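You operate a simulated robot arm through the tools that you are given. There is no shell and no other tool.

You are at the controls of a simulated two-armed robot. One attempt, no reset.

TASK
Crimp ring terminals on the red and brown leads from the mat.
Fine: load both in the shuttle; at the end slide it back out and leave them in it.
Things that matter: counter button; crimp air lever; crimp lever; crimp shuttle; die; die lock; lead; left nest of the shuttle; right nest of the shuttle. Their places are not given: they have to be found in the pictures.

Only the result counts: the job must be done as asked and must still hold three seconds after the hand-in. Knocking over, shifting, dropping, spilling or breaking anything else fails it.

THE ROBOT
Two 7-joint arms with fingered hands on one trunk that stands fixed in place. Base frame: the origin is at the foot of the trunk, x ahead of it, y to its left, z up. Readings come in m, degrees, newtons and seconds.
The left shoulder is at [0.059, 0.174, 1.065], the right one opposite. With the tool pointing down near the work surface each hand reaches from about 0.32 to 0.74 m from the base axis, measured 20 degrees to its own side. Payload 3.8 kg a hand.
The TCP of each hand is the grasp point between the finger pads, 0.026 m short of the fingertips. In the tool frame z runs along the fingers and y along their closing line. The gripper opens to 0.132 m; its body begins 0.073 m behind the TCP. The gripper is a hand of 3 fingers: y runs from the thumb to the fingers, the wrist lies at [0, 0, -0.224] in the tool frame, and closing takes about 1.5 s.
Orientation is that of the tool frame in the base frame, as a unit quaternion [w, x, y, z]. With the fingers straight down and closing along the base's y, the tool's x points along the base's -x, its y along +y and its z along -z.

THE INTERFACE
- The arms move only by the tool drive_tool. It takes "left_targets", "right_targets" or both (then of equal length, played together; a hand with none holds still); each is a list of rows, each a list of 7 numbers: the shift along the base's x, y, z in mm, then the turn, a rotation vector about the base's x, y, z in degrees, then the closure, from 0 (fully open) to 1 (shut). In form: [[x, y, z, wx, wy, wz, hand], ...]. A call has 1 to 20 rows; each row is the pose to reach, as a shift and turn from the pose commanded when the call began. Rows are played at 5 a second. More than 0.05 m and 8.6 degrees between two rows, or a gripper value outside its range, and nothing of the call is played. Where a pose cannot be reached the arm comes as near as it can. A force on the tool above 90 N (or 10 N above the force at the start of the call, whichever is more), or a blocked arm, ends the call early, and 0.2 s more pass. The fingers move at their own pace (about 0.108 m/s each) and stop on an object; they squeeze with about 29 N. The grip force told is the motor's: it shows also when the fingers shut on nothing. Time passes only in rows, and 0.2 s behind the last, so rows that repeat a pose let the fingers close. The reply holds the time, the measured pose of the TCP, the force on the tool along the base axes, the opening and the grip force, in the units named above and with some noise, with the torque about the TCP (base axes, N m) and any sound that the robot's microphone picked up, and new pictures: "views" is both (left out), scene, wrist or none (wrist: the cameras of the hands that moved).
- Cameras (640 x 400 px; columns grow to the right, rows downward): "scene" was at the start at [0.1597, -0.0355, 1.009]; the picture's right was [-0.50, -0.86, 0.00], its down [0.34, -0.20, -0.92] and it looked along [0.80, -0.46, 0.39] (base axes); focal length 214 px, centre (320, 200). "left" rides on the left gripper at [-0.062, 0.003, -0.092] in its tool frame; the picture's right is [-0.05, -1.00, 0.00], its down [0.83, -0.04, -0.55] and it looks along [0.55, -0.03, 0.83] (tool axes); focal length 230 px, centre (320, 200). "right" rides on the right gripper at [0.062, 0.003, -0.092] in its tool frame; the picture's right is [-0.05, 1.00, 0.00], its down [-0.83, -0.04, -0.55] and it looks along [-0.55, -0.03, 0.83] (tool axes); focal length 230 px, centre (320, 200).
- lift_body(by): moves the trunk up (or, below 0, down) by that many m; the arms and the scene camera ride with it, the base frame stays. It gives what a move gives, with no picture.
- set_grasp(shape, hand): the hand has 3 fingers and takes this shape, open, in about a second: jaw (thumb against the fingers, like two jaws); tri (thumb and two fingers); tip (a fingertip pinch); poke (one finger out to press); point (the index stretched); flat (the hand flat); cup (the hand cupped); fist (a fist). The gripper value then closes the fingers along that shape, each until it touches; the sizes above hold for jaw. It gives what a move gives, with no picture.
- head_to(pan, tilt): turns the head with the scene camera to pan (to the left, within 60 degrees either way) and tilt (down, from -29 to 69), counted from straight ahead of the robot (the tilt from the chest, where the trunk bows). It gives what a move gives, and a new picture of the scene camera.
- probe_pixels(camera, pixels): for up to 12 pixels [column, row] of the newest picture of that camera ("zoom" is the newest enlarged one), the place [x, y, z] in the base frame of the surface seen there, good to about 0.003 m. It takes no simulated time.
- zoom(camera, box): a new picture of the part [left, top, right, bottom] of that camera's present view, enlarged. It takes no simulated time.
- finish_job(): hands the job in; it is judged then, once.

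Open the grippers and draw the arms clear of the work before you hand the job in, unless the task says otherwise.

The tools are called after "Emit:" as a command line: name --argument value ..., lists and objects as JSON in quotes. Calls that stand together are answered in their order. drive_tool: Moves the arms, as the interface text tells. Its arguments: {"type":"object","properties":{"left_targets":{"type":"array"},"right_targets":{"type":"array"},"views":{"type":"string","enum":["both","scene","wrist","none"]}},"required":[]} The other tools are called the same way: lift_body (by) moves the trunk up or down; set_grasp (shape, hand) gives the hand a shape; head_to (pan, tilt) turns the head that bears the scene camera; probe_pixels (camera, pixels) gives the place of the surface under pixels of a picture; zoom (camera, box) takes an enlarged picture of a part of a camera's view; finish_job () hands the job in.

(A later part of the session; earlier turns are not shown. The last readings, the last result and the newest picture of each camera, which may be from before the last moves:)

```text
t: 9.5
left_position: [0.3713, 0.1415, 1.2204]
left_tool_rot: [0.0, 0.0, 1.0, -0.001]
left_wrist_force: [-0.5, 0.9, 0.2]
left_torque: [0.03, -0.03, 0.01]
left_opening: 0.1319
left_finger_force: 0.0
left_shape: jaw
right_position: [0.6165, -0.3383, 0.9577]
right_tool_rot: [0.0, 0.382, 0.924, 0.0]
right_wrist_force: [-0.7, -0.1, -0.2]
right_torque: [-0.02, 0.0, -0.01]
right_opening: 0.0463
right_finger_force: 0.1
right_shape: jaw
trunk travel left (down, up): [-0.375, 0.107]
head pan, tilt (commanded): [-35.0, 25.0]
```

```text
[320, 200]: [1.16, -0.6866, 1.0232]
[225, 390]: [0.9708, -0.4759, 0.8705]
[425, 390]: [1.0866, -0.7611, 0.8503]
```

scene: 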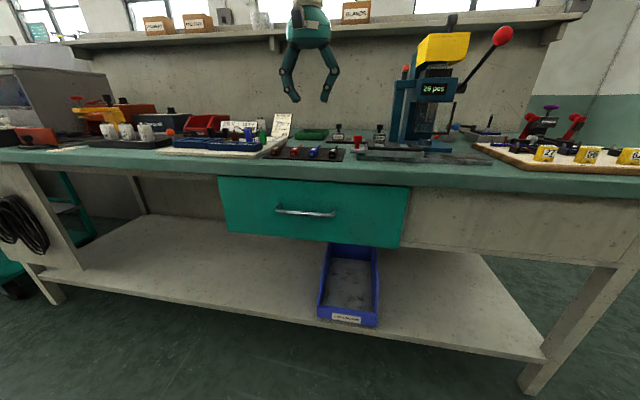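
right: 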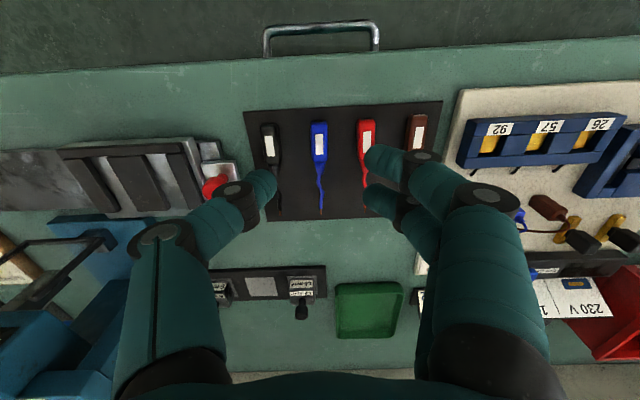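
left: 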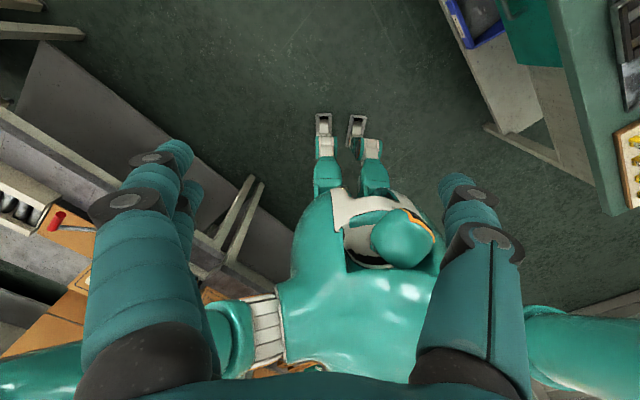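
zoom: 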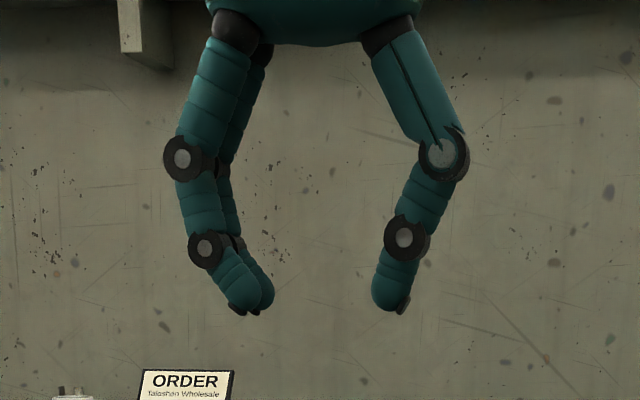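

Emit:
probe_pixels --camera "zoom" --pixels '[[245, 300], [265, 300], [388, 300], [240, 280], [395, 270], [205, 250], [405, 240], [255, 310]]'

Emit:
zoom --camera "scene" --box '[265, 130, 365, 165]'

```text
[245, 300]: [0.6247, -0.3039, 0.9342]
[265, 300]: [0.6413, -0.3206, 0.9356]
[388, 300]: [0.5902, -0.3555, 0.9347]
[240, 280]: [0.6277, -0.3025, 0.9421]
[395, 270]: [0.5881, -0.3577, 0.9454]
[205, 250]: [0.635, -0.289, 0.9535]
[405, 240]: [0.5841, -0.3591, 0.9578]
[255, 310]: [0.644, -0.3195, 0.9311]
```

```text
6.40 times, centred on (315, 148) of scene
```

zoom: 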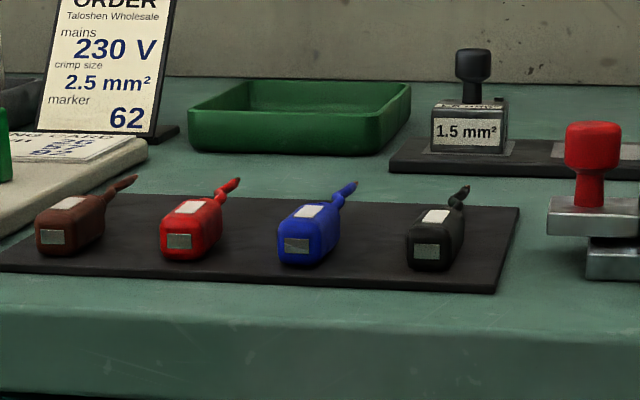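

I probe the lead handles from this front view for their height and width.

Emit:
probe_pixels --camera "zoom" --pixels '[[180, 258], [178, 242], [178, 228], [163, 240], [197, 240], [218, 225], [190, 207], [225, 200], [236, 183], [185, 262]]'

Emit:
probe_pixels --camera "zoom" --pixels '[[55, 252], [52, 237], [52, 222], [38, 237], [72, 237], [102, 215], [70, 203], [110, 198], [132, 180], [70, 255]]'

Emit:
zoom --camera "right" --box '[340, 105, 440, 165]'

Emit:
probe_pixels --camera "zoom" --pixels '[[165, 75], [115, 90], [215, 90], [165, 150], [115, 200], [165, 230], [210, 200], [165, 110], [160, 60], [490, 65], [450, 80], [530, 85]]'

```text
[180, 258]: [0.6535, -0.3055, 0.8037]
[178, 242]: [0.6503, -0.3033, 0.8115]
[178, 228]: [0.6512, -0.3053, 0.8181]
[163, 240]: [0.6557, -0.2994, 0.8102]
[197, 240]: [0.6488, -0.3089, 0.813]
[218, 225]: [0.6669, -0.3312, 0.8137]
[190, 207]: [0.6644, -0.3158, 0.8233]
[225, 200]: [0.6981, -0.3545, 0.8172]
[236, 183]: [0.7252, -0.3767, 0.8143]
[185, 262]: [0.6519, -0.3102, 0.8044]
```

```text
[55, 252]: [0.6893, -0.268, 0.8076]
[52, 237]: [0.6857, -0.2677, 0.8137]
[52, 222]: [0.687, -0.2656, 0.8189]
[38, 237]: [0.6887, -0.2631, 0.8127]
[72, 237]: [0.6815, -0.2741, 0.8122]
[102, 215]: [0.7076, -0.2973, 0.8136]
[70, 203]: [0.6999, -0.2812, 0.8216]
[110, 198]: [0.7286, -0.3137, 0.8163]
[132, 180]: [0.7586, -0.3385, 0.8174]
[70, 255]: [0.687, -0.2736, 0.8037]
```

```text
6.40 times, centred on (390, 135) of right
```

zoom: 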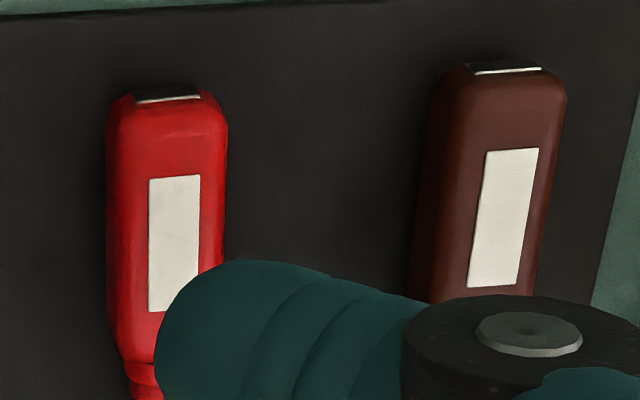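

```text
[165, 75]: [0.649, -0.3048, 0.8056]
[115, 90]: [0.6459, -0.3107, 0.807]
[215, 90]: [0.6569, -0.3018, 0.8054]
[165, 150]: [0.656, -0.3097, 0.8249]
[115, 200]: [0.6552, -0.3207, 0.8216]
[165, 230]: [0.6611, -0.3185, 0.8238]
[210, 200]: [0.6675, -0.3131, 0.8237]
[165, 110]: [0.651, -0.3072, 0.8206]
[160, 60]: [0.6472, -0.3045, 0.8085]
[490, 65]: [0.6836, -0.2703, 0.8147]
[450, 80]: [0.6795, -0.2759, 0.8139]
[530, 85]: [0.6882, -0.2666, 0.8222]
```

The red handle is ~16.5 mm wide, 45 mm long, 20 mm tall, centred at about (0.6645,-0.3197), aligned with the bench depth. I close the fingers to handle width in the air to see the tip geometry, while shifting over the lead.

Emit:
drive_tool --right_targets '[[24, 9, 0, 0, 0, 0, 0.87], [48, 18.6, 0, 0, 0, 0, 0.87], [48, 18.6, 0, 0, 0, 0, 0.87]]' --views "both"

Emit:
zoom --camera "scene" --box '[240, 40, 360, 170]'

```text
t: 10.3
left_position: [0.3719, 0.1422, 1.2209]
left_tool_rot: [-0.001, -0.001, 1.0, -0.001]
left_wrist_force: [0.6, 0.1, -0.2]
left_torque: [0.0, 0.01, 0.01]
left_opening: 0.1319
left_finger_force: 0.0
left_shape: jaw
right_position: [0.6661, -0.3204, 0.9555]
right_tool_rot: [0.0, 0.383, 0.924, 0.0]
right_wrist_force: [0.9, -0.6, -1.3]
right_torque: [-0.01, -0.01, 0.0]
right_opening: 0.0173
right_finger_force: 0.0
right_shape: jaw
trunk travel left (down, up): [-0.375, 0.107]
head pan, tilt (commanded): [-35.0, 25.0]
```

scene: 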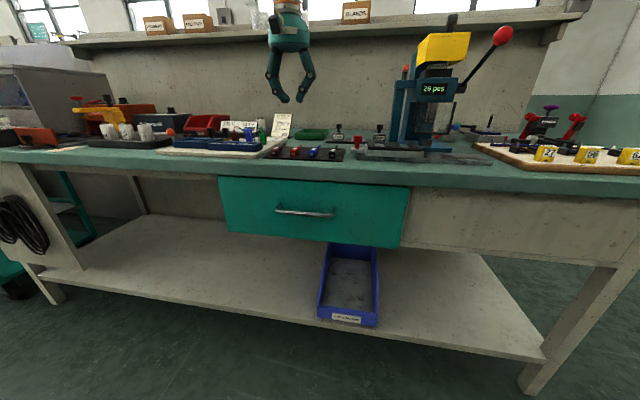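
right: 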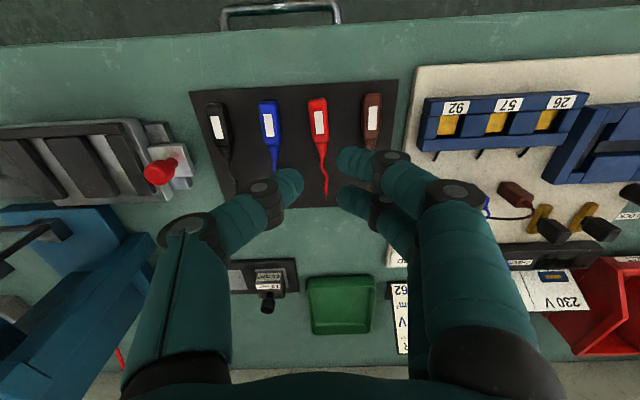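

```text
3.08 times, centred on (300, 105) of scene
```

zoom: 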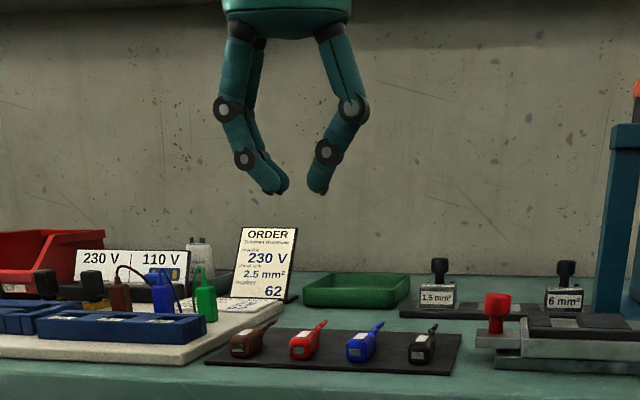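

I zoom in from the wrist camera to fine-check the lateral alignment with the red handle before descending.

Emit:
zoom --camera "right" --box '[290, 85, 350, 205]'

Emit:
probe_pixels --camera "zoom" --pixels '[[310, 60], [285, 80], [310, 80], [340, 80], [285, 120], [312, 120], [345, 120], [320, 160], [322, 200], [335, 260], [342, 330], [343, 350]]'

```text
3.33 times, centred on (320, 145) of right
```

zoom: 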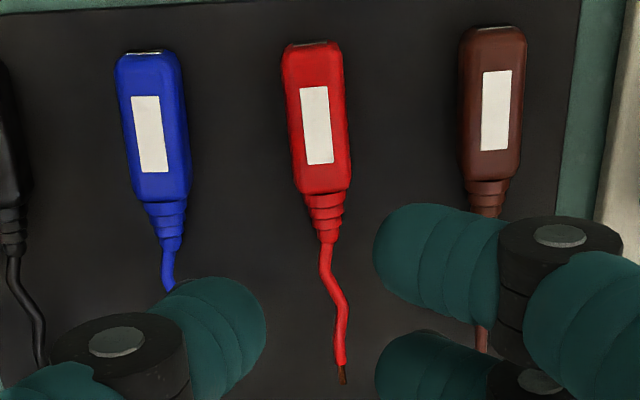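

```text
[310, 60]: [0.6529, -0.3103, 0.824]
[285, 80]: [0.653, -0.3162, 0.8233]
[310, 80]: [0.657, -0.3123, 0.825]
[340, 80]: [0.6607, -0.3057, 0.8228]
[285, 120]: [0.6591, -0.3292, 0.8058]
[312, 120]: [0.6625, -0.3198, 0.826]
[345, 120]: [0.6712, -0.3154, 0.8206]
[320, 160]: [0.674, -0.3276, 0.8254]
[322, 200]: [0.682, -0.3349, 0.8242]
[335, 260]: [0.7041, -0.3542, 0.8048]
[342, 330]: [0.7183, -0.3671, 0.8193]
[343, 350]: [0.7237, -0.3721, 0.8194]
```

Alignment is within 1 mm. I open slightly to 0.70 and descend to TCP z≈0.836 around the red handle.

Emit:
drive_tool --right_targets '[[0, 0, -10, 0, 0, 0, 0.7], [0, 0, -45, 0, 0, 0, 0.7], [0, 0, -80, 0, 0, 0, 0.7], [0, 0, -100, 0, 0, 0, 0.7], [0, 0, -112, 0, 0, 0, 0.7], [0, 0, -119, 0, 0, 0, 0.7], [0, 0, -119, 0, 0, 0, 0.7]]' --views "both"

Emit:
zoom --camera "scene" --box '[250, 80, 350, 170]'

```text
t: 11.9
left_position: [0.3713, 0.1415, 1.2201]
left_tool_rot: [-0.001, 0.0, 1.0, -0.001]
left_wrist_force: [0.8, -1.1, -0.2]
left_torque: [0.03, -0.01, 0.0]
left_opening: 0.1314
left_finger_force: 0.0
left_shape: jaw
right_position: [0.6674, -0.3197, 0.8377]
right_tool_rot: [0.0, 0.382, 0.924, 0.002]
right_wrist_force: [0.7, -0.8, 1.0]
right_torque: [0.0, -0.04, -0.02]
right_opening: 0.039
right_finger_force: 0.0
right_shape: jaw
trunk travel left (down, up): [-0.375, 0.107]
head pan, tilt (commanded): [-35.0, 25.0]
```

scene: 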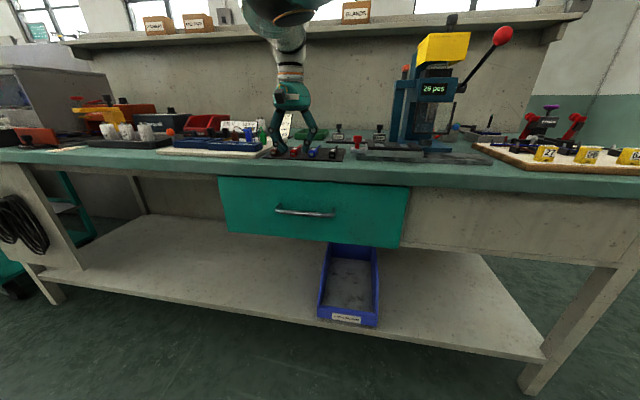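
right: 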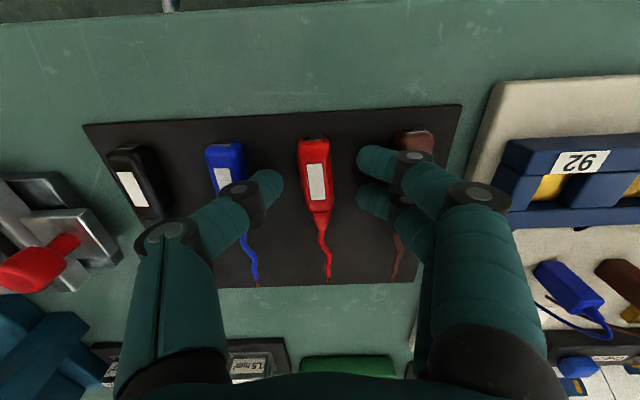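

```text
4.44 times, centred on (300, 125) of scene
```

zoom: 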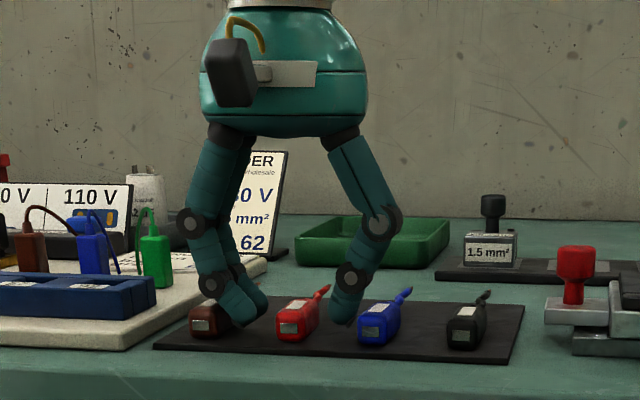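

The fingers straddle the red handle (298–332 px) with clearance on both sides and no force. I close the hand.

Emit:
drive_tool --right_targets '[[0, 0, -1, 0, 0, 0, 0.85], [0, 0, -1, 0, 0, 0, 1], [0, 0, -1, 0, 0, 0, 1], [0, 0, -1, 0, 0, 0, 1], [0, 0, -1, 0, 0, 0, 1]]' --views "both"

Emit:
zoom --camera "scene" --box '[250, 80, 350, 170]'

```text
t: 13.1
left_position: [0.3722, 0.1413, 1.2202]
left_tool_rot: [0.0, 0.0, 1.0, 0.0]
left_wrist_force: [0.4, 0.2, -0.3]
left_torque: [-0.04, -0.01, 0.01]
left_opening: 0.1321
left_finger_force: 0.2
left_shape: jaw
right_position: [0.667, -0.3188, 0.8366]
right_tool_rot: [0.0, 0.382, 0.924, -0.001]
right_wrist_force: [0.5, -0.4, 0.7]
right_torque: [0.0, 0.02, 0.01]
right_opening: 0.0131
right_finger_force: 28.9
right_shape: jaw
trunk travel left (down, up): [-0.375, 0.107]
head pan, tilt (commanded): [-35.0, 25.0]
```

scene: 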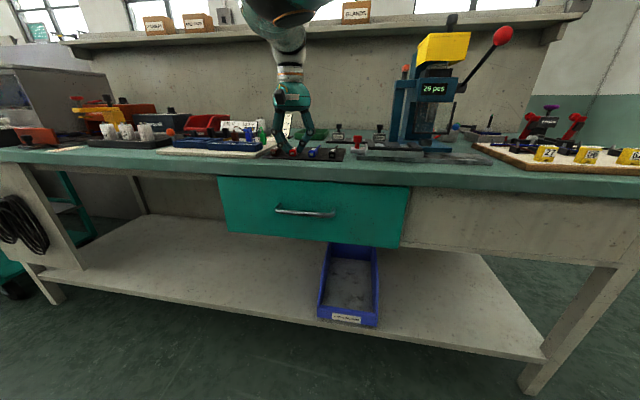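
right: 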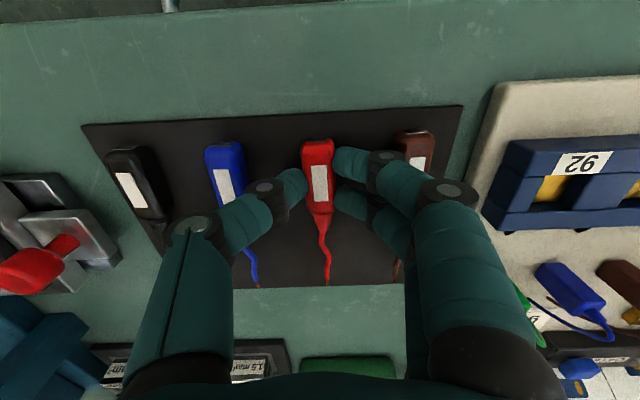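

```text
4.44 times, centred on (300, 125) of scene
```

zoom: 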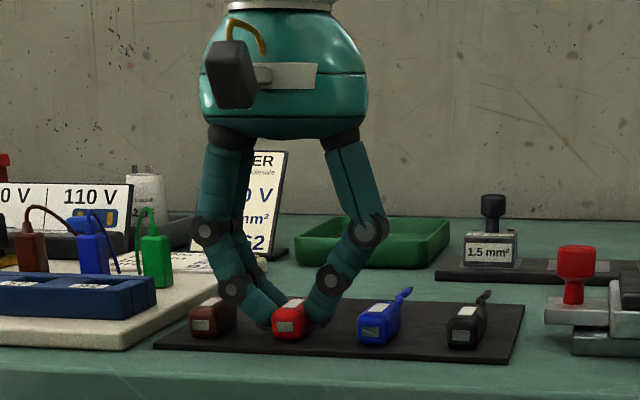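

The red lead is gripped (28.9 N, 13 mm). I lift it 100 mm straight up and check that it stays level.

Emit:
drive_tool --right_targets '[[0, 0, 15, 0, 0, 0, 1], [0, 0, 40, 0, 0, 0, 1], [0, 0, 75, 0, 0, 0, 1], [0, 0, 100, 0, 0, 0, 1], [0, 0, 100, 0, 0, 0, 1]]' --views "both"

Emit:
zoom --camera "scene" --box '[230, 60, 350, 170]'

```text
t: 14.3
left_position: [0.3724, 0.1405, 1.2194]
left_tool_rot: [0.0, -0.001, 1.0, 0.0]
left_wrist_force: [-0.5, 1.0, 0.2]
left_torque: [0.0, 0.01, -0.03]
left_opening: 0.1319
left_finger_force: 0.1
left_shape: jaw
right_position: [0.668, -0.3209, 0.9342]
right_tool_rot: [0.0, 0.383, 0.924, 0.0]
right_wrist_force: [-0.4, 0.3, 0.7]
right_torque: [0.02, -0.02, 0.0]
right_opening: 0.0131
right_finger_force: 29.2
right_shape: jaw
trunk travel left (down, up): [-0.375, 0.107]
head pan, tilt (commanded): [-35.0, 25.0]
```

scene: 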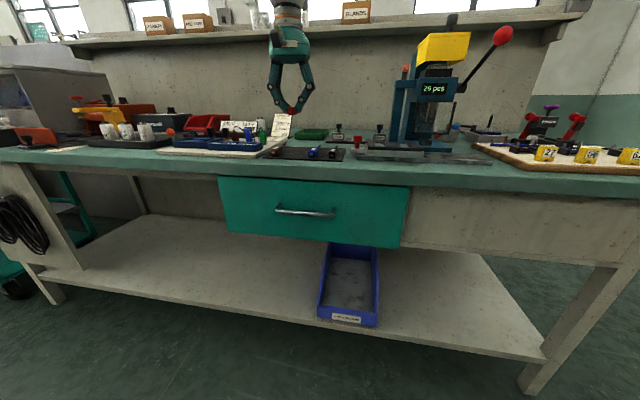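
right: 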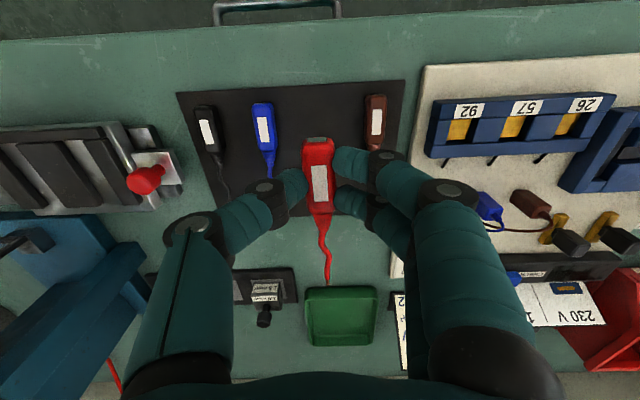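

```text
3.64 times, centred on (290, 115) of scene
```

zoom: 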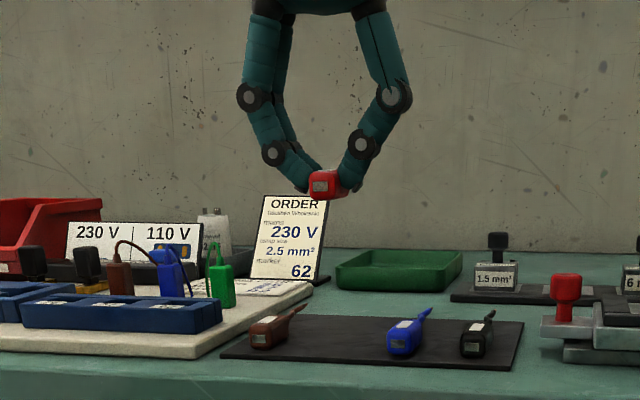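

The red lead came up level. I probe its position in the hand, and at the same time the nest and anvil from the wrist view.

Emit:
zoom --camera "right" --box '[280, 120, 360, 300]'

Emit:
probe_pixels --camera "right" --pixels '[[318, 140], [308, 155], [318, 155], [330, 155], [312, 190], [320, 200], [328, 190], [322, 212], [325, 240], [328, 280]]'

```text
2.22 times, centred on (320, 210) of right
```

zoom: 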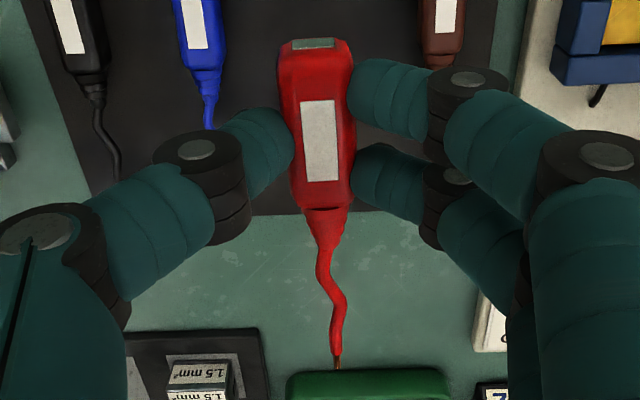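

```text
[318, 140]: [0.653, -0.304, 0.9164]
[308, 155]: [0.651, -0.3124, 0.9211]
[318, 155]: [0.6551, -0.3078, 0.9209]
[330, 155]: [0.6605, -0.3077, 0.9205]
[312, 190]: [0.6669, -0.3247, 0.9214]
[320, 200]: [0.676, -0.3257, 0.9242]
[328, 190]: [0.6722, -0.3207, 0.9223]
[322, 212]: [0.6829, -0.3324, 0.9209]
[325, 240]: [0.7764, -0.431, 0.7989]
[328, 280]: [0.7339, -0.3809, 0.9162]
```

The lead sits centred in the grip, tip pointing straight back. I carry it at this height to above the right nest.

Emit:
drive_tool --right_targets '[[-22, -26, 0, 0, 0, 0, 1], [-44, -53, 0, 0, 0, 0, 1], [-66, -80, 0, 0, 0, 0, 1], [-89, -107, 0, 0, 0, 0, 1], [-111, -133, 0, 0, 0, 0, 1], [-133, -160, 0, 0, 0, 0, 1], [-155, -187, 0, 0, 0, 0, 1], [-177.7, -213, 0, 0, 0, 0, 1], [-177.7, -213, 0, 0, 0, 0, 1]]' --views "both"

Emit:
zoom --camera "scene" --box '[330, 40, 490, 170]'

```text
t: 16.3
left_position: [0.3727, 0.1422, 1.2193]
left_tool_rot: [0.0, -0.001, 1.0, 0.0]
left_wrist_force: [0.8, 0.0, 0.7]
left_torque: [0.0, 0.01, -0.01]
left_opening: 0.1319
left_finger_force: 0.0
left_shape: jaw
right_position: [0.4912, -0.5334, 0.9352]
right_tool_rot: [0.0, 0.382, 0.924, 0.0]
right_wrist_force: [0.3, -0.3, -0.4]
right_torque: [-0.02, 0.01, 0.04]
right_opening: 0.0128
right_finger_force: 28.8
right_shape: jaw
trunk travel left (down, up): [-0.375, 0.107]
head pan, tilt (commanded): [-35.0, 25.0]
```

scene: 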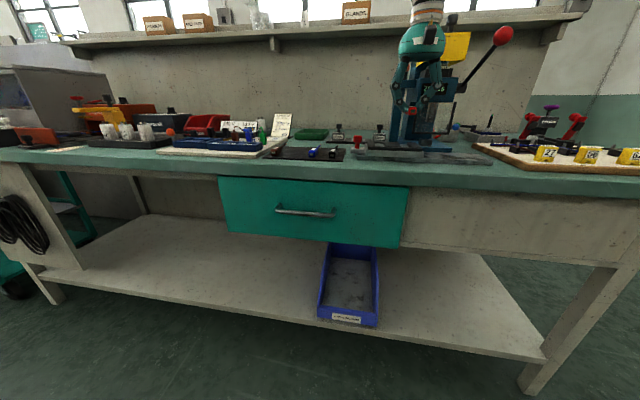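
right: 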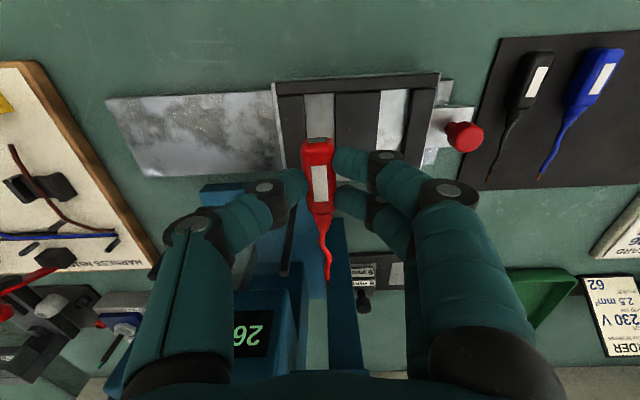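

```text
3.08 times, centred on (410, 105) of scene
```

zoom: 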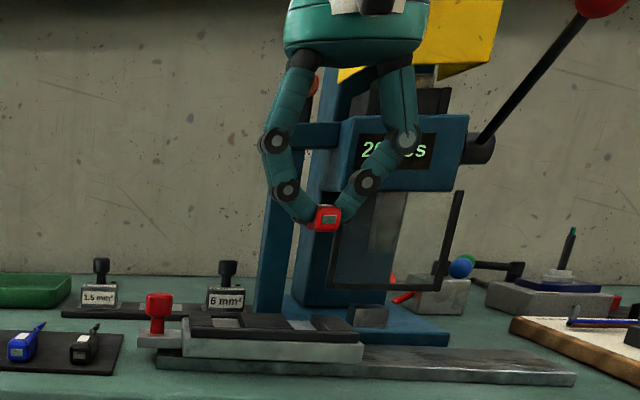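

The lead is over the shuttle; the right slot appears at (320,110). I zoom and probe slot edges and handle for final alignment.

Emit:
zoom --camera "right" --box '[250, 60, 450, 220]'

Emit:
probe_pixels --camera "right" --pixels '[[306, 95], [320, 95], [333, 95], [320, 125], [290, 110], [350, 120], [318, 140], [318, 155], [308, 155], [330, 155], [320, 200], [328, 275]]'

```text
2.50 times, centred on (350, 140) of right
```

zoom: 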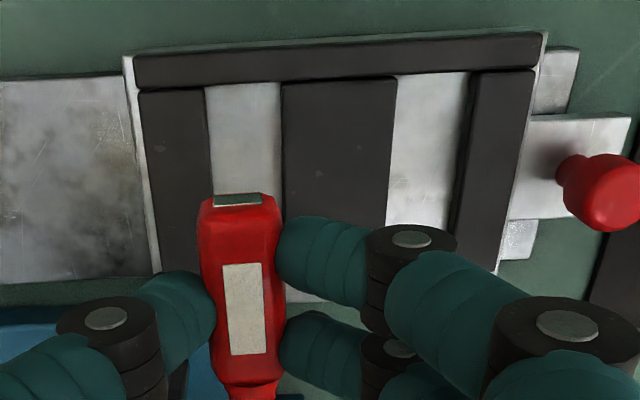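

```text
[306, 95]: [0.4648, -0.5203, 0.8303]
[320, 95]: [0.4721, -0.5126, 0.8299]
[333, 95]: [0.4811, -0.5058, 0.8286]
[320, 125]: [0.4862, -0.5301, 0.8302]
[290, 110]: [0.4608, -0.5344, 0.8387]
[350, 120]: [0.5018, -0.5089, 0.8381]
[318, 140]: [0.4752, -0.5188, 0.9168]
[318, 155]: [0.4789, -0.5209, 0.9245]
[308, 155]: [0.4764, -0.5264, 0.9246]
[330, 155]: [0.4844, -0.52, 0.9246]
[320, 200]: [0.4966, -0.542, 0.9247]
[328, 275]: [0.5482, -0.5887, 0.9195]
```

Emit:
probe_pixels --camera "zoom" --pixels '[[204, 110], [214, 110], [277, 110], [287, 110], [212, 170], [276, 170], [285, 170], [203, 170], [245, 82], [245, 92], [245, 50], [245, 200]]'

Emit:
probe_pixels --camera "zoom" --pixels '[[393, 110], [403, 110], [458, 110], [470, 110], [390, 190], [398, 190], [445, 190], [457, 190], [430, 72], [430, 80], [480, 250], [495, 272]]'

Emit:
probe_pixels --camera "zoom" --pixels '[[205, 230], [240, 230], [270, 230], [215, 290], [250, 290], [280, 290], [218, 350], [250, 350], [280, 350], [240, 200], [250, 380]]'

```text
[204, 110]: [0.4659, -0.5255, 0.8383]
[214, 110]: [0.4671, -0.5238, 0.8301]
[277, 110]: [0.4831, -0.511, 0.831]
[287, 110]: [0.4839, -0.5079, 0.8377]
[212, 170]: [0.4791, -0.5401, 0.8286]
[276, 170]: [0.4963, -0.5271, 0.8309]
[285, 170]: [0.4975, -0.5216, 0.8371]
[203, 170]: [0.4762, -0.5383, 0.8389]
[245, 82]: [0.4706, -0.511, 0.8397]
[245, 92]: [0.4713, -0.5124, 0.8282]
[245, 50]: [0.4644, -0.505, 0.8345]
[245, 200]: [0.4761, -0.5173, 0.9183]
```

```text
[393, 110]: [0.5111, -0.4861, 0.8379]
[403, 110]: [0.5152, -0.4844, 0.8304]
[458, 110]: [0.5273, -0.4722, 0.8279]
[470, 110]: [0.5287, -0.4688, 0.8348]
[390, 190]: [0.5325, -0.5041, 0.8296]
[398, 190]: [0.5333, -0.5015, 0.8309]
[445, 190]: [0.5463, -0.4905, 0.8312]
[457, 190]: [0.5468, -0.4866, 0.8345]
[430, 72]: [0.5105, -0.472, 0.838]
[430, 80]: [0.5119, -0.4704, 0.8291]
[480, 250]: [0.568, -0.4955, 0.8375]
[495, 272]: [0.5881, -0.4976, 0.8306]
```

```text
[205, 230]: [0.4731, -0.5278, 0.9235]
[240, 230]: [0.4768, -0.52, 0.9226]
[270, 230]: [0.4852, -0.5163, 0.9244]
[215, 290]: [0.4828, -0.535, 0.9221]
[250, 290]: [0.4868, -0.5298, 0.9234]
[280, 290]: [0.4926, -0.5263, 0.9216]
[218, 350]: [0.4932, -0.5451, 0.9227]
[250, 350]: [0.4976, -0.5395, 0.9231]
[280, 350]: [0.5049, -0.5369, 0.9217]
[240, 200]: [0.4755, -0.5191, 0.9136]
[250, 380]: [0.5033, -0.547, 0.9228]
```

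The handle (centre offset 0.0303) matches the right slot centre (0.0305) and is centred along its length. I lower it 66 mm first and check the forces.

Emit:
drive_tool --right_targets '[[0, 0, -25, 0, 0, 0, 1], [0, 0, -48, 0, 0, 0, 1], [0, 0, -60, 0, 0, 0, 1], [0, 0, -66, 0, 0, 0, 1], [0, 0, -66, 0, 0, 0, 1]]' --views "both"

Emit:
zoom --camera "scene" --box '[340, 90, 460, 170]'

```text
t: 17.5
left_position: [0.3722, 0.142, 1.2206]
left_tool_rot: [0.0, -0.001, 1.0, -0.001]
left_wrist_force: [0.8, -0.8, -0.5]
left_torque: [0.01, 0.0, 0.01]
left_opening: 0.132
left_finger_force: 0.0
left_shape: jaw
right_position: [0.4899, -0.5325, 0.8691]
right_tool_rot: [-0.001, 0.383, 0.924, 0.001]
right_wrist_force: [-0.4, 0.7, -0.1]
right_torque: [0.0, 0.0, -0.04]
right_opening: 0.0128
right_finger_force: 29.4
right_shape: jaw
trunk travel left (down, up): [-0.375, 0.107]
head pan, tilt (commanded): [-35.0, 25.0]
```

scene: 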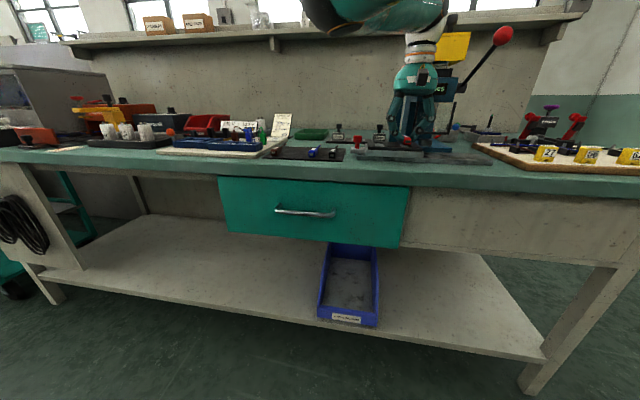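
right: 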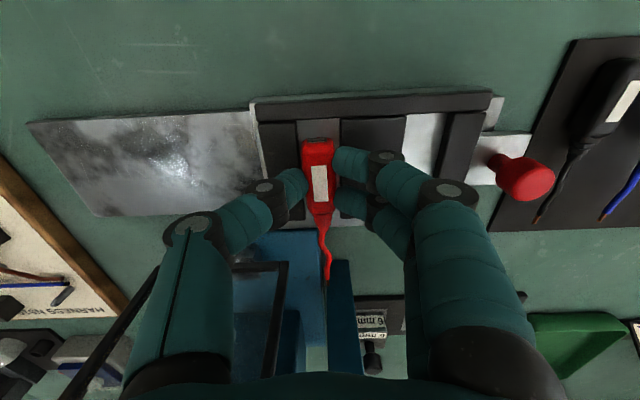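

```text
5.00 times, centred on (400, 130) of scene
```

zoom: 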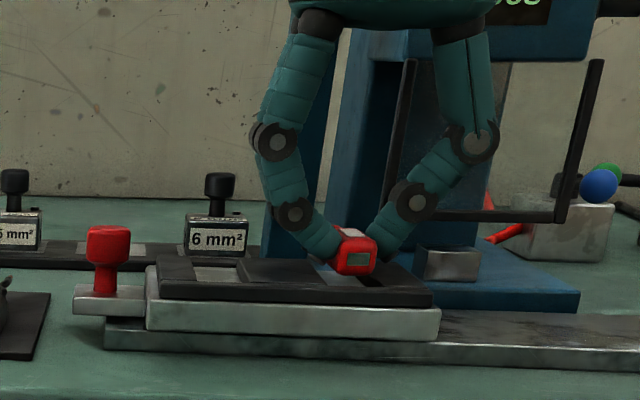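

No contact yet; handle bottom is a few mm above the slot floor. I lower 3 mm more and then 2 mm, watching the force.

Emit:
drive_tool --right_targets '[[0, 0, -2, 0, 0, 0, 1], [0, 0, -4, 0, 0, 0, 1], [0, 0, -4, 0, 0, 0, 1]]' --views "wrist"

Emit:
zoom --camera "right" --box '[250, 80, 450, 240]'

Emit:
zoom --camera "scene" --box '[370, 125, 450, 165]'

```text
t: 18.3
left_position: [0.3717, 0.1419, 1.2199]
left_tool_rot: [0.0, 0.0, 1.0, -0.001]
left_wrist_force: [0.7, 0.5, 0.1]
left_torque: [-0.04, 0.02, 0.0]
left_opening: 0.1318
left_finger_force: 0.1
left_shape: jaw
right_position: [0.4897, -0.5322, 0.8659]
right_tool_rot: [-0.001, 0.383, 0.924, -0.001]
right_wrist_force: [-0.3, 0.0, -0.3]
right_torque: [-0.01, 0.0, -0.03]
right_opening: 0.0128
right_finger_force: 28.8
right_shape: jaw
trunk travel left (down, up): [-0.375, 0.107]
head pan, tilt (commanded): [-35.0, 25.0]
```

right: 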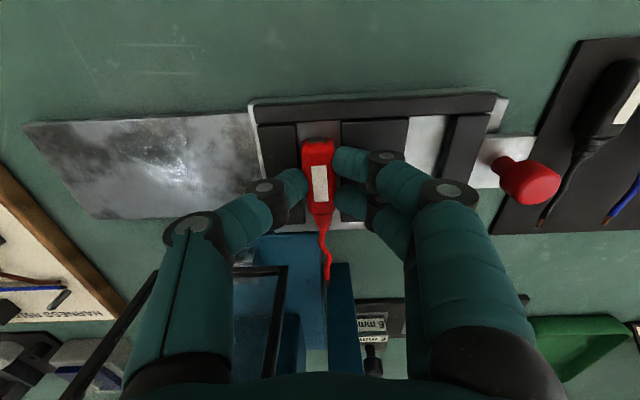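

```text
2.50 times, centred on (350, 160) of right
```

zoom: 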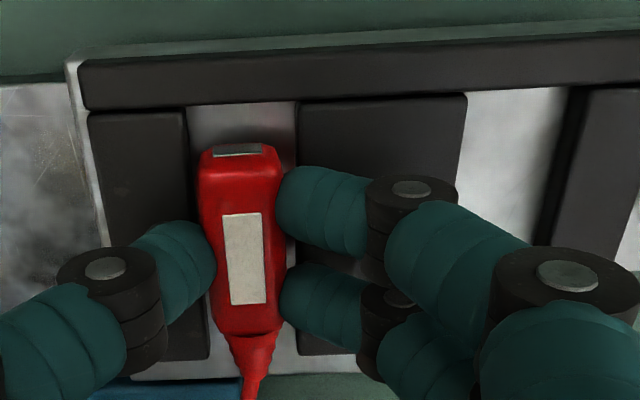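

```text
8.00 times, centred on (410, 145) of scene
```

zoom: 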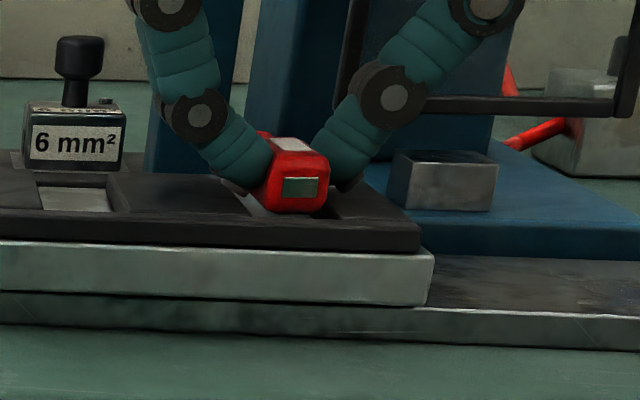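

The handle is entering the slot with no contact force. I lower another 1.5 mm, then look at the force.

Emit:
drive_tool --right_targets '[[0, 0, -1.5, 0, 0, 0, 1], [0, 0, -1.5, 0, 0, 0, 1]]' --views "none"

Emit:
zoom --camera "scene" --box '[370, 125, 450, 165]'

```text
t: 18.9
left_position: [0.3728, 0.1409, 1.2204]
left_tool_rot: [0.0, 0.0, 1.0, -0.001]
left_wrist_force: [0.2, 0.5, 0.1]
left_torque: [-0.01, -0.04, -0.03]
left_opening: 0.1319
left_finger_force: 0.0
left_shape: jaw
right_position: [0.4878, -0.5328, 0.8644]
right_tool_rot: [-0.001, 0.381, 0.924, 0.001]
right_wrist_force: [-1.0, 0.1, 0.1]
right_torque: [-0.01, -0.02, 0.02]
right_opening: 0.0128
right_finger_force: 28.9
right_shape: jaw
trunk travel left (down, up): [-0.375, 0.107]
head pan, tilt (commanded): [-35.0, 25.0]
```

```text
8.00 times, centred on (410, 145) of scene
```

zoom: 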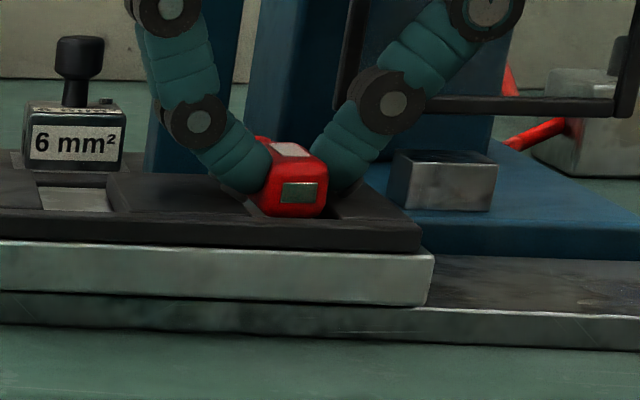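

Still free of contact. One more 1.5 mm step.

Emit:
drive_tool --right_targets '[[0, 0, -1.5, 0, 0, 0, 1], [0, 0, -1.5, 0, 0, 0, 1]]' --views "none"

Emit:
zoom --camera "scene" --box '[370, 125, 450, 165]'

```text
t: 19.5
left_position: [0.3716, 0.1413, 1.2203]
left_tool_rot: [0.0, 0.001, 1.0, 0.0]
left_wrist_force: [-0.2, 0.5, 1.4]
left_torque: [0.01, -0.01, -0.02]
left_opening: 0.1319
left_finger_force: 0.1
left_shape: jaw
right_position: [0.4898, -0.5326, 0.8633]
right_tool_rot: [0.001, 0.383, 0.924, 0.0]
right_wrist_force: [1.1, 0.3, 4.8]
right_torque: [-0.01, 0.03, 0.02]
right_opening: 0.0126
right_finger_force: 29.3
right_shape: jaw
trunk travel left (down, up): [-0.375, 0.107]
head pan, tilt (commanded): [-35.0, 25.0]
```

```text
8.00 times, centred on (410, 145) of scene
```

zoom: 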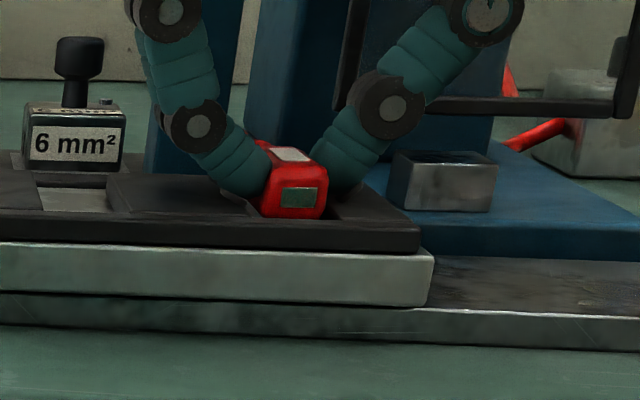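

Contact of ~5 N shows the lead is down. I open the fingers to ~37 mm and look.

Emit:
drive_tool --right_targets '[[0, 0, 0.5, 0, 0, 0, 0.85], [0, 0, 0.5, 0, 0, 0, 0.75], [0, 0, 0.5, 0, 0, 0, 0.72], [0, 0, 0.5, 0, 0, 0, 0.72]]' --views "wrist"

Emit:
zoom --camera "scene" --box '[370, 125, 450, 165]'

```text
t: 20.5
left_position: [0.3718, 0.1429, 1.2199]
left_tool_rot: [0.0, 0.0, 1.0, -0.002]
left_wrist_force: [0.1, -0.5, 0.4]
left_torque: [0.01, 0.02, 0.0]
left_opening: 0.1322
left_finger_force: 0.0
left_shape: jaw
right_position: [0.4874, -0.5313, 0.8621]
right_tool_rot: [0.0, 0.382, 0.924, -0.001]
right_wrist_force: [-0.7, 0.2, 2.1]
right_torque: [0.01, 0.01, 0.0]
right_opening: 0.0361
right_finger_force: 0.0
right_shape: jaw
trunk travel left (down, up): [-0.375, 0.107]
head pan, tilt (commanded): [-35.0, 25.0]
```

right: 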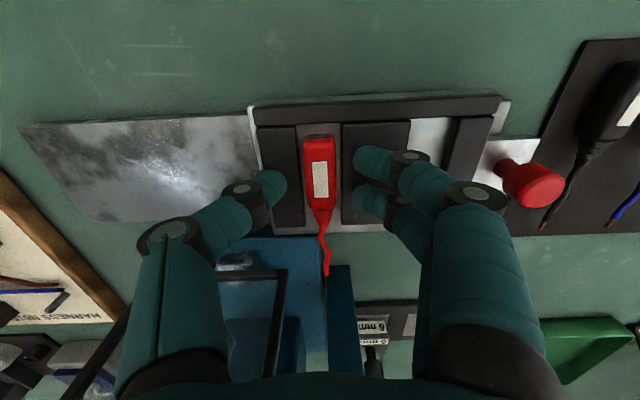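

```text
8.00 times, centred on (410, 145) of scene
```

zoom: 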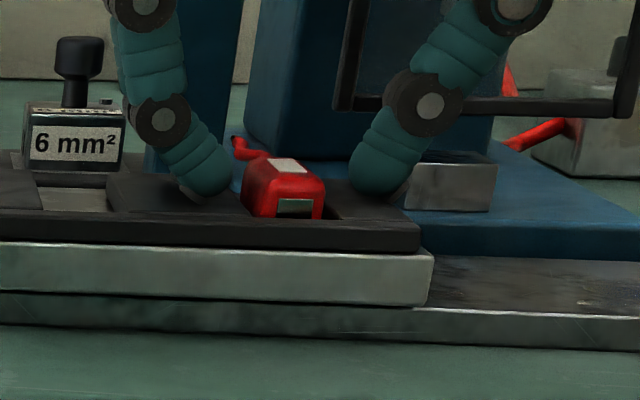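

The red lead rests in the right nest. I raise the hand straight up, then look at the nest once more.

Emit:
drive_tool --right_targets '[[0, 0, 10, 0, 0, 0, 0.72], [0, 0, 40, 0, 0, 0, 0.72], [0, 0, 80, 0, 0, 0, 0.72], [0, 0, 85, 0, 0, 0, 0.72]]' --views "wrist"

Emit:
zoom --camera "scene" --box '[350, 105, 470, 170]'

Emit:
zoom --camera "right" --box '[240, 60, 460, 280]'

```text
t: 21.5
left_position: [0.3724, 0.1418, 1.2208]
left_tool_rot: [0.0, 0.0, 1.0, -0.001]
left_wrist_force: [0.2, 0.2, -0.5]
left_torque: [-0.04, 0.03, 0.01]
left_opening: 0.132
left_finger_force: 0.0
left_shape: jaw
right_position: [0.4885, -0.5335, 0.9479]
right_tool_rot: [0.0, 0.383, 0.924, 0.0]
right_wrist_force: [0.4, 0.3, -0.3]
right_torque: [-0.04, 0.01, 0.0]
right_opening: 0.0369
right_finger_force: 0.0
right_shape: jaw
trunk travel left (down, up): [-0.375, 0.107]
head pan, tilt (commanded): [-35.0, 25.0]
```

right: 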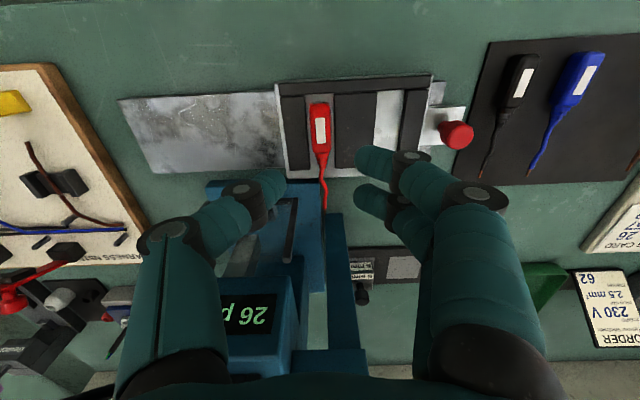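

```text
5.33 times, centred on (410, 138) of scene
```

zoom: 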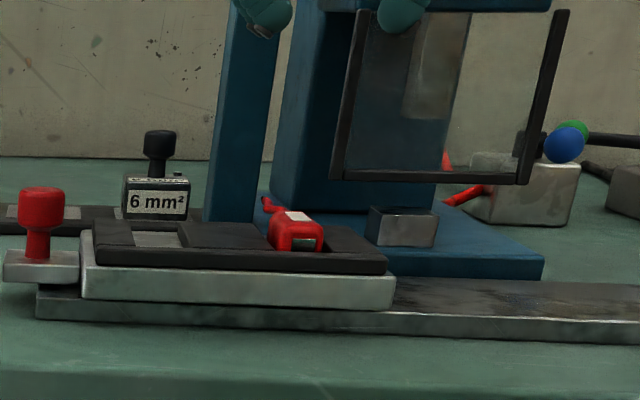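

```text
1.82 times, centred on (350, 170) of right
```

zoom: 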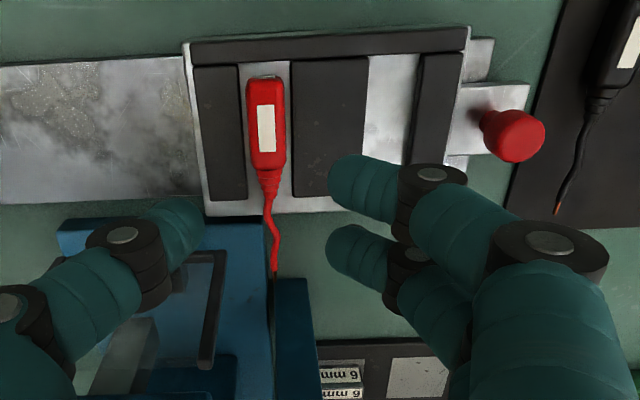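

The red lead sits cleanly in its nest. I probe the pillar's front face, wire tip, anvil and base plate here, to check the later sliding path.

Emit:
probe_pixels --camera "zoom" --pixels '[[300, 285], [282, 300], [305, 295], [275, 270], [268, 225], [250, 240], [150, 225], [215, 270], [265, 340], [130, 330], [255, 110], [265, 160]]'

Emit:
zoom --camera "scene" --box '[380, 100, 460, 160]'

Emit:
probe_pixels --camera "zoom" --pixels '[[200, 240], [240, 250], [300, 240], [320, 215], [360, 210], [400, 220], [350, 245], [95, 220], [60, 240], [200, 140], [310, 140], [420, 140]]'

```text
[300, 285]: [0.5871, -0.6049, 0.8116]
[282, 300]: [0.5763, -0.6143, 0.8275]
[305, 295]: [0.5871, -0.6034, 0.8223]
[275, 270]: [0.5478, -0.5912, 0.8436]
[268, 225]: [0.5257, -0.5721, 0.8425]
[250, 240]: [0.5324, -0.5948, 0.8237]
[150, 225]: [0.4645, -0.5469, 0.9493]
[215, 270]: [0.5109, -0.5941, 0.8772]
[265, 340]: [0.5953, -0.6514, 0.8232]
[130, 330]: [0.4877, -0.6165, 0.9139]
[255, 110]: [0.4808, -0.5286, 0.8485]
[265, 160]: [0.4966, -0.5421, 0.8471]
```

```text
6.67 times, centred on (420, 130) of scene
```

zoom: 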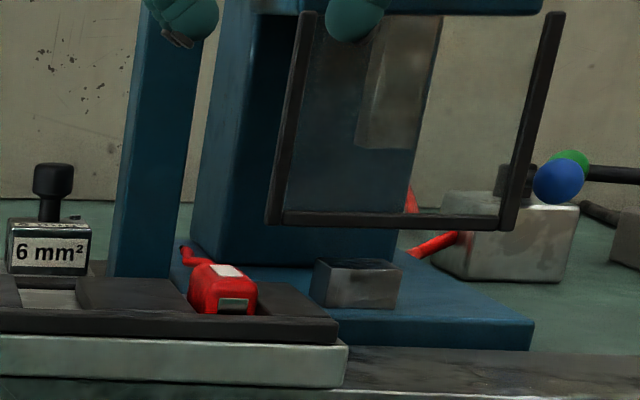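

```text
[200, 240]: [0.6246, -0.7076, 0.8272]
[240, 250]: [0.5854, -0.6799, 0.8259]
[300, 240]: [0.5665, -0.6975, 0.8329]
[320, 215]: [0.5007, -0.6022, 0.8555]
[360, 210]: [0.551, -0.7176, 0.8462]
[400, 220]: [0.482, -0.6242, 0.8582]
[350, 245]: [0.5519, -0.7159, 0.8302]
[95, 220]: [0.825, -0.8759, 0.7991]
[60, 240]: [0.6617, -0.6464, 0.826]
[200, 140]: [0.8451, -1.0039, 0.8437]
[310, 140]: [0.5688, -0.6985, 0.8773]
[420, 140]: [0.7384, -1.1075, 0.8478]
```

The pillar (d≥0.842) leaves 2 cm for wire tips, and the guard's lower frame clears the wire. I go over the brown lead with a 6° lean (fingers toward the back) to gain reach.

Emit:
drive_tool --right_targets '[[20, 25, 5, 0, 0, 0, 0.72], [50, 60, 5, -0.6, -0.6, 0, 0.72], [80, 95, 5, -1.3, -1.3, 0, 0.72], [110, 130, 5, -2, -2, 0, 0.7], [140, 165, 5, -2.7, -2.7, 0, 0.7], [170, 200, 0, -3.4, -3.4, 0, 0.7], [195, 230, -10, -4.24, -4.24, 0, 0.7], [212.6, 250.3, -20, -4.24, -4.24, 0, 0.7], [212.6, 250.3, -20, -4.24, -4.24, 0, 0.7]]' --views "both"

Emit:
zoom --camera "right" --box '[270, 70, 470, 230]'

```text
t: 23.5
left_position: [0.3719, 0.1423, 1.2205]
left_tool_rot: [0.0, 0.001, 1.0, -0.001]
left_wrist_force: [-0.3, -1.1, -0.1]
left_torque: [-0.05, 0.01, 0.01]
left_opening: 0.132
left_finger_force: 0.2
left_shape: jaw
right_position: [0.7001, -0.2824, 0.9291]
right_tool_rot: [0.049, 0.382, 0.923, -0.019]
right_wrist_force: [-0.1, 0.0, 0.6]
right_torque: [0.01, -0.03, -0.02]
right_opening: 0.0391
right_finger_force: 0.1
right_shape: jaw
trunk travel left (down, up): [-0.375, 0.107]
head pan, tilt (commanded): [-35.0, 25.0]
```

scene: 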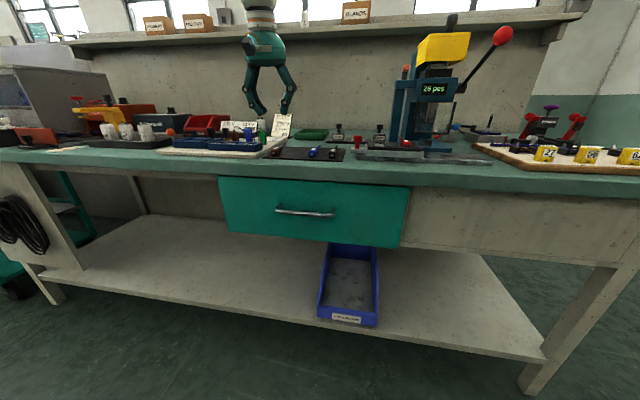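
right: 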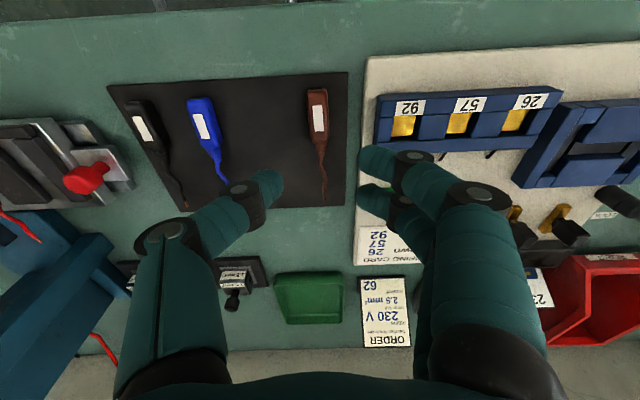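

```text
2.50 times, centred on (370, 150) of right
```

zoom: 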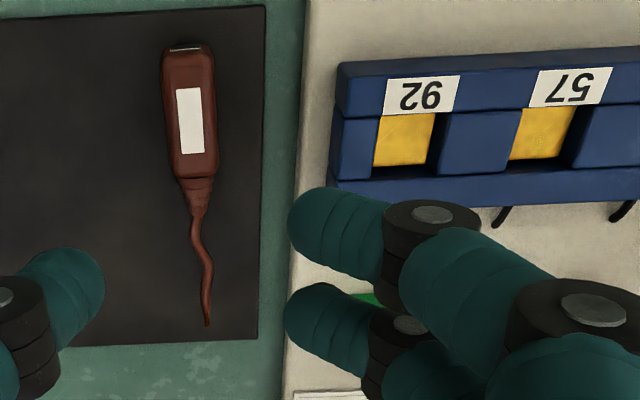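

I probe the brown handle, the neighbouring board and the blue terminal block for height clearances.

Emit:
probe_pixels --camera "zoom" --pixels '[[165, 80], [190, 65], [212, 80], [168, 130], [190, 130], [215, 130], [175, 165], [193, 165], [216, 165], [205, 310], [198, 205], [185, 47]]'

Emit:
probe_pixels --camera "zoom" --pixels '[[300, 150], [345, 90], [340, 150], [345, 190], [350, 68], [335, 178], [300, 60], [295, 250], [410, 150], [420, 90]]'

```text
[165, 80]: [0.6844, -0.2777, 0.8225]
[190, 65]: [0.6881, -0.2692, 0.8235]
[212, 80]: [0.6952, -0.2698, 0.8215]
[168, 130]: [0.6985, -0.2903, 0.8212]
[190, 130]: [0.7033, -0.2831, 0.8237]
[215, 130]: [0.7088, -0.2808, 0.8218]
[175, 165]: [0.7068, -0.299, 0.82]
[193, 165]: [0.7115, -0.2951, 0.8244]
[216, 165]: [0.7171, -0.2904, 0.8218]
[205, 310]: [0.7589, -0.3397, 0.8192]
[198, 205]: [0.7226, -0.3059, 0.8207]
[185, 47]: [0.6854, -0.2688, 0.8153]
```

```text
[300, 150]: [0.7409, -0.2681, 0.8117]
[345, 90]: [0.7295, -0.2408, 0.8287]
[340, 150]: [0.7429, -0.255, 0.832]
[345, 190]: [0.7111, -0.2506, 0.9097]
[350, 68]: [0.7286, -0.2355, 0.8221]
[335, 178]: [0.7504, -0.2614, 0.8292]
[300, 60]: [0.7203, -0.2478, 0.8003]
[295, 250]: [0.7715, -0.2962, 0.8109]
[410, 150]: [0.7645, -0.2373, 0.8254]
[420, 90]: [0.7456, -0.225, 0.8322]
```

The blue terminal block's right end is at offset -0.345 (top z≈0.833), close to where the finger knuckles will go. I measure the knuckles' real extent relative to the TCP from the scene camera.

Emit:
zoom --camera "scene" --box '[225, 50, 315, 130]'

Emit:
probe_pixels --camera "zoom" --pixels '[[320, 200]]'

```text
5.00 times, centred on (270, 90) of scene
```

zoom: 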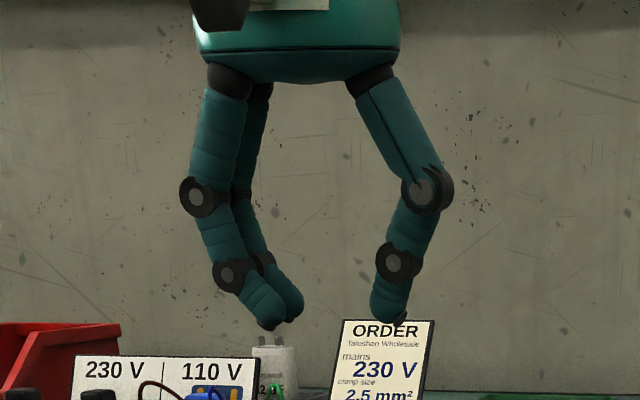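

```text
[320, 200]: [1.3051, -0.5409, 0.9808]
```

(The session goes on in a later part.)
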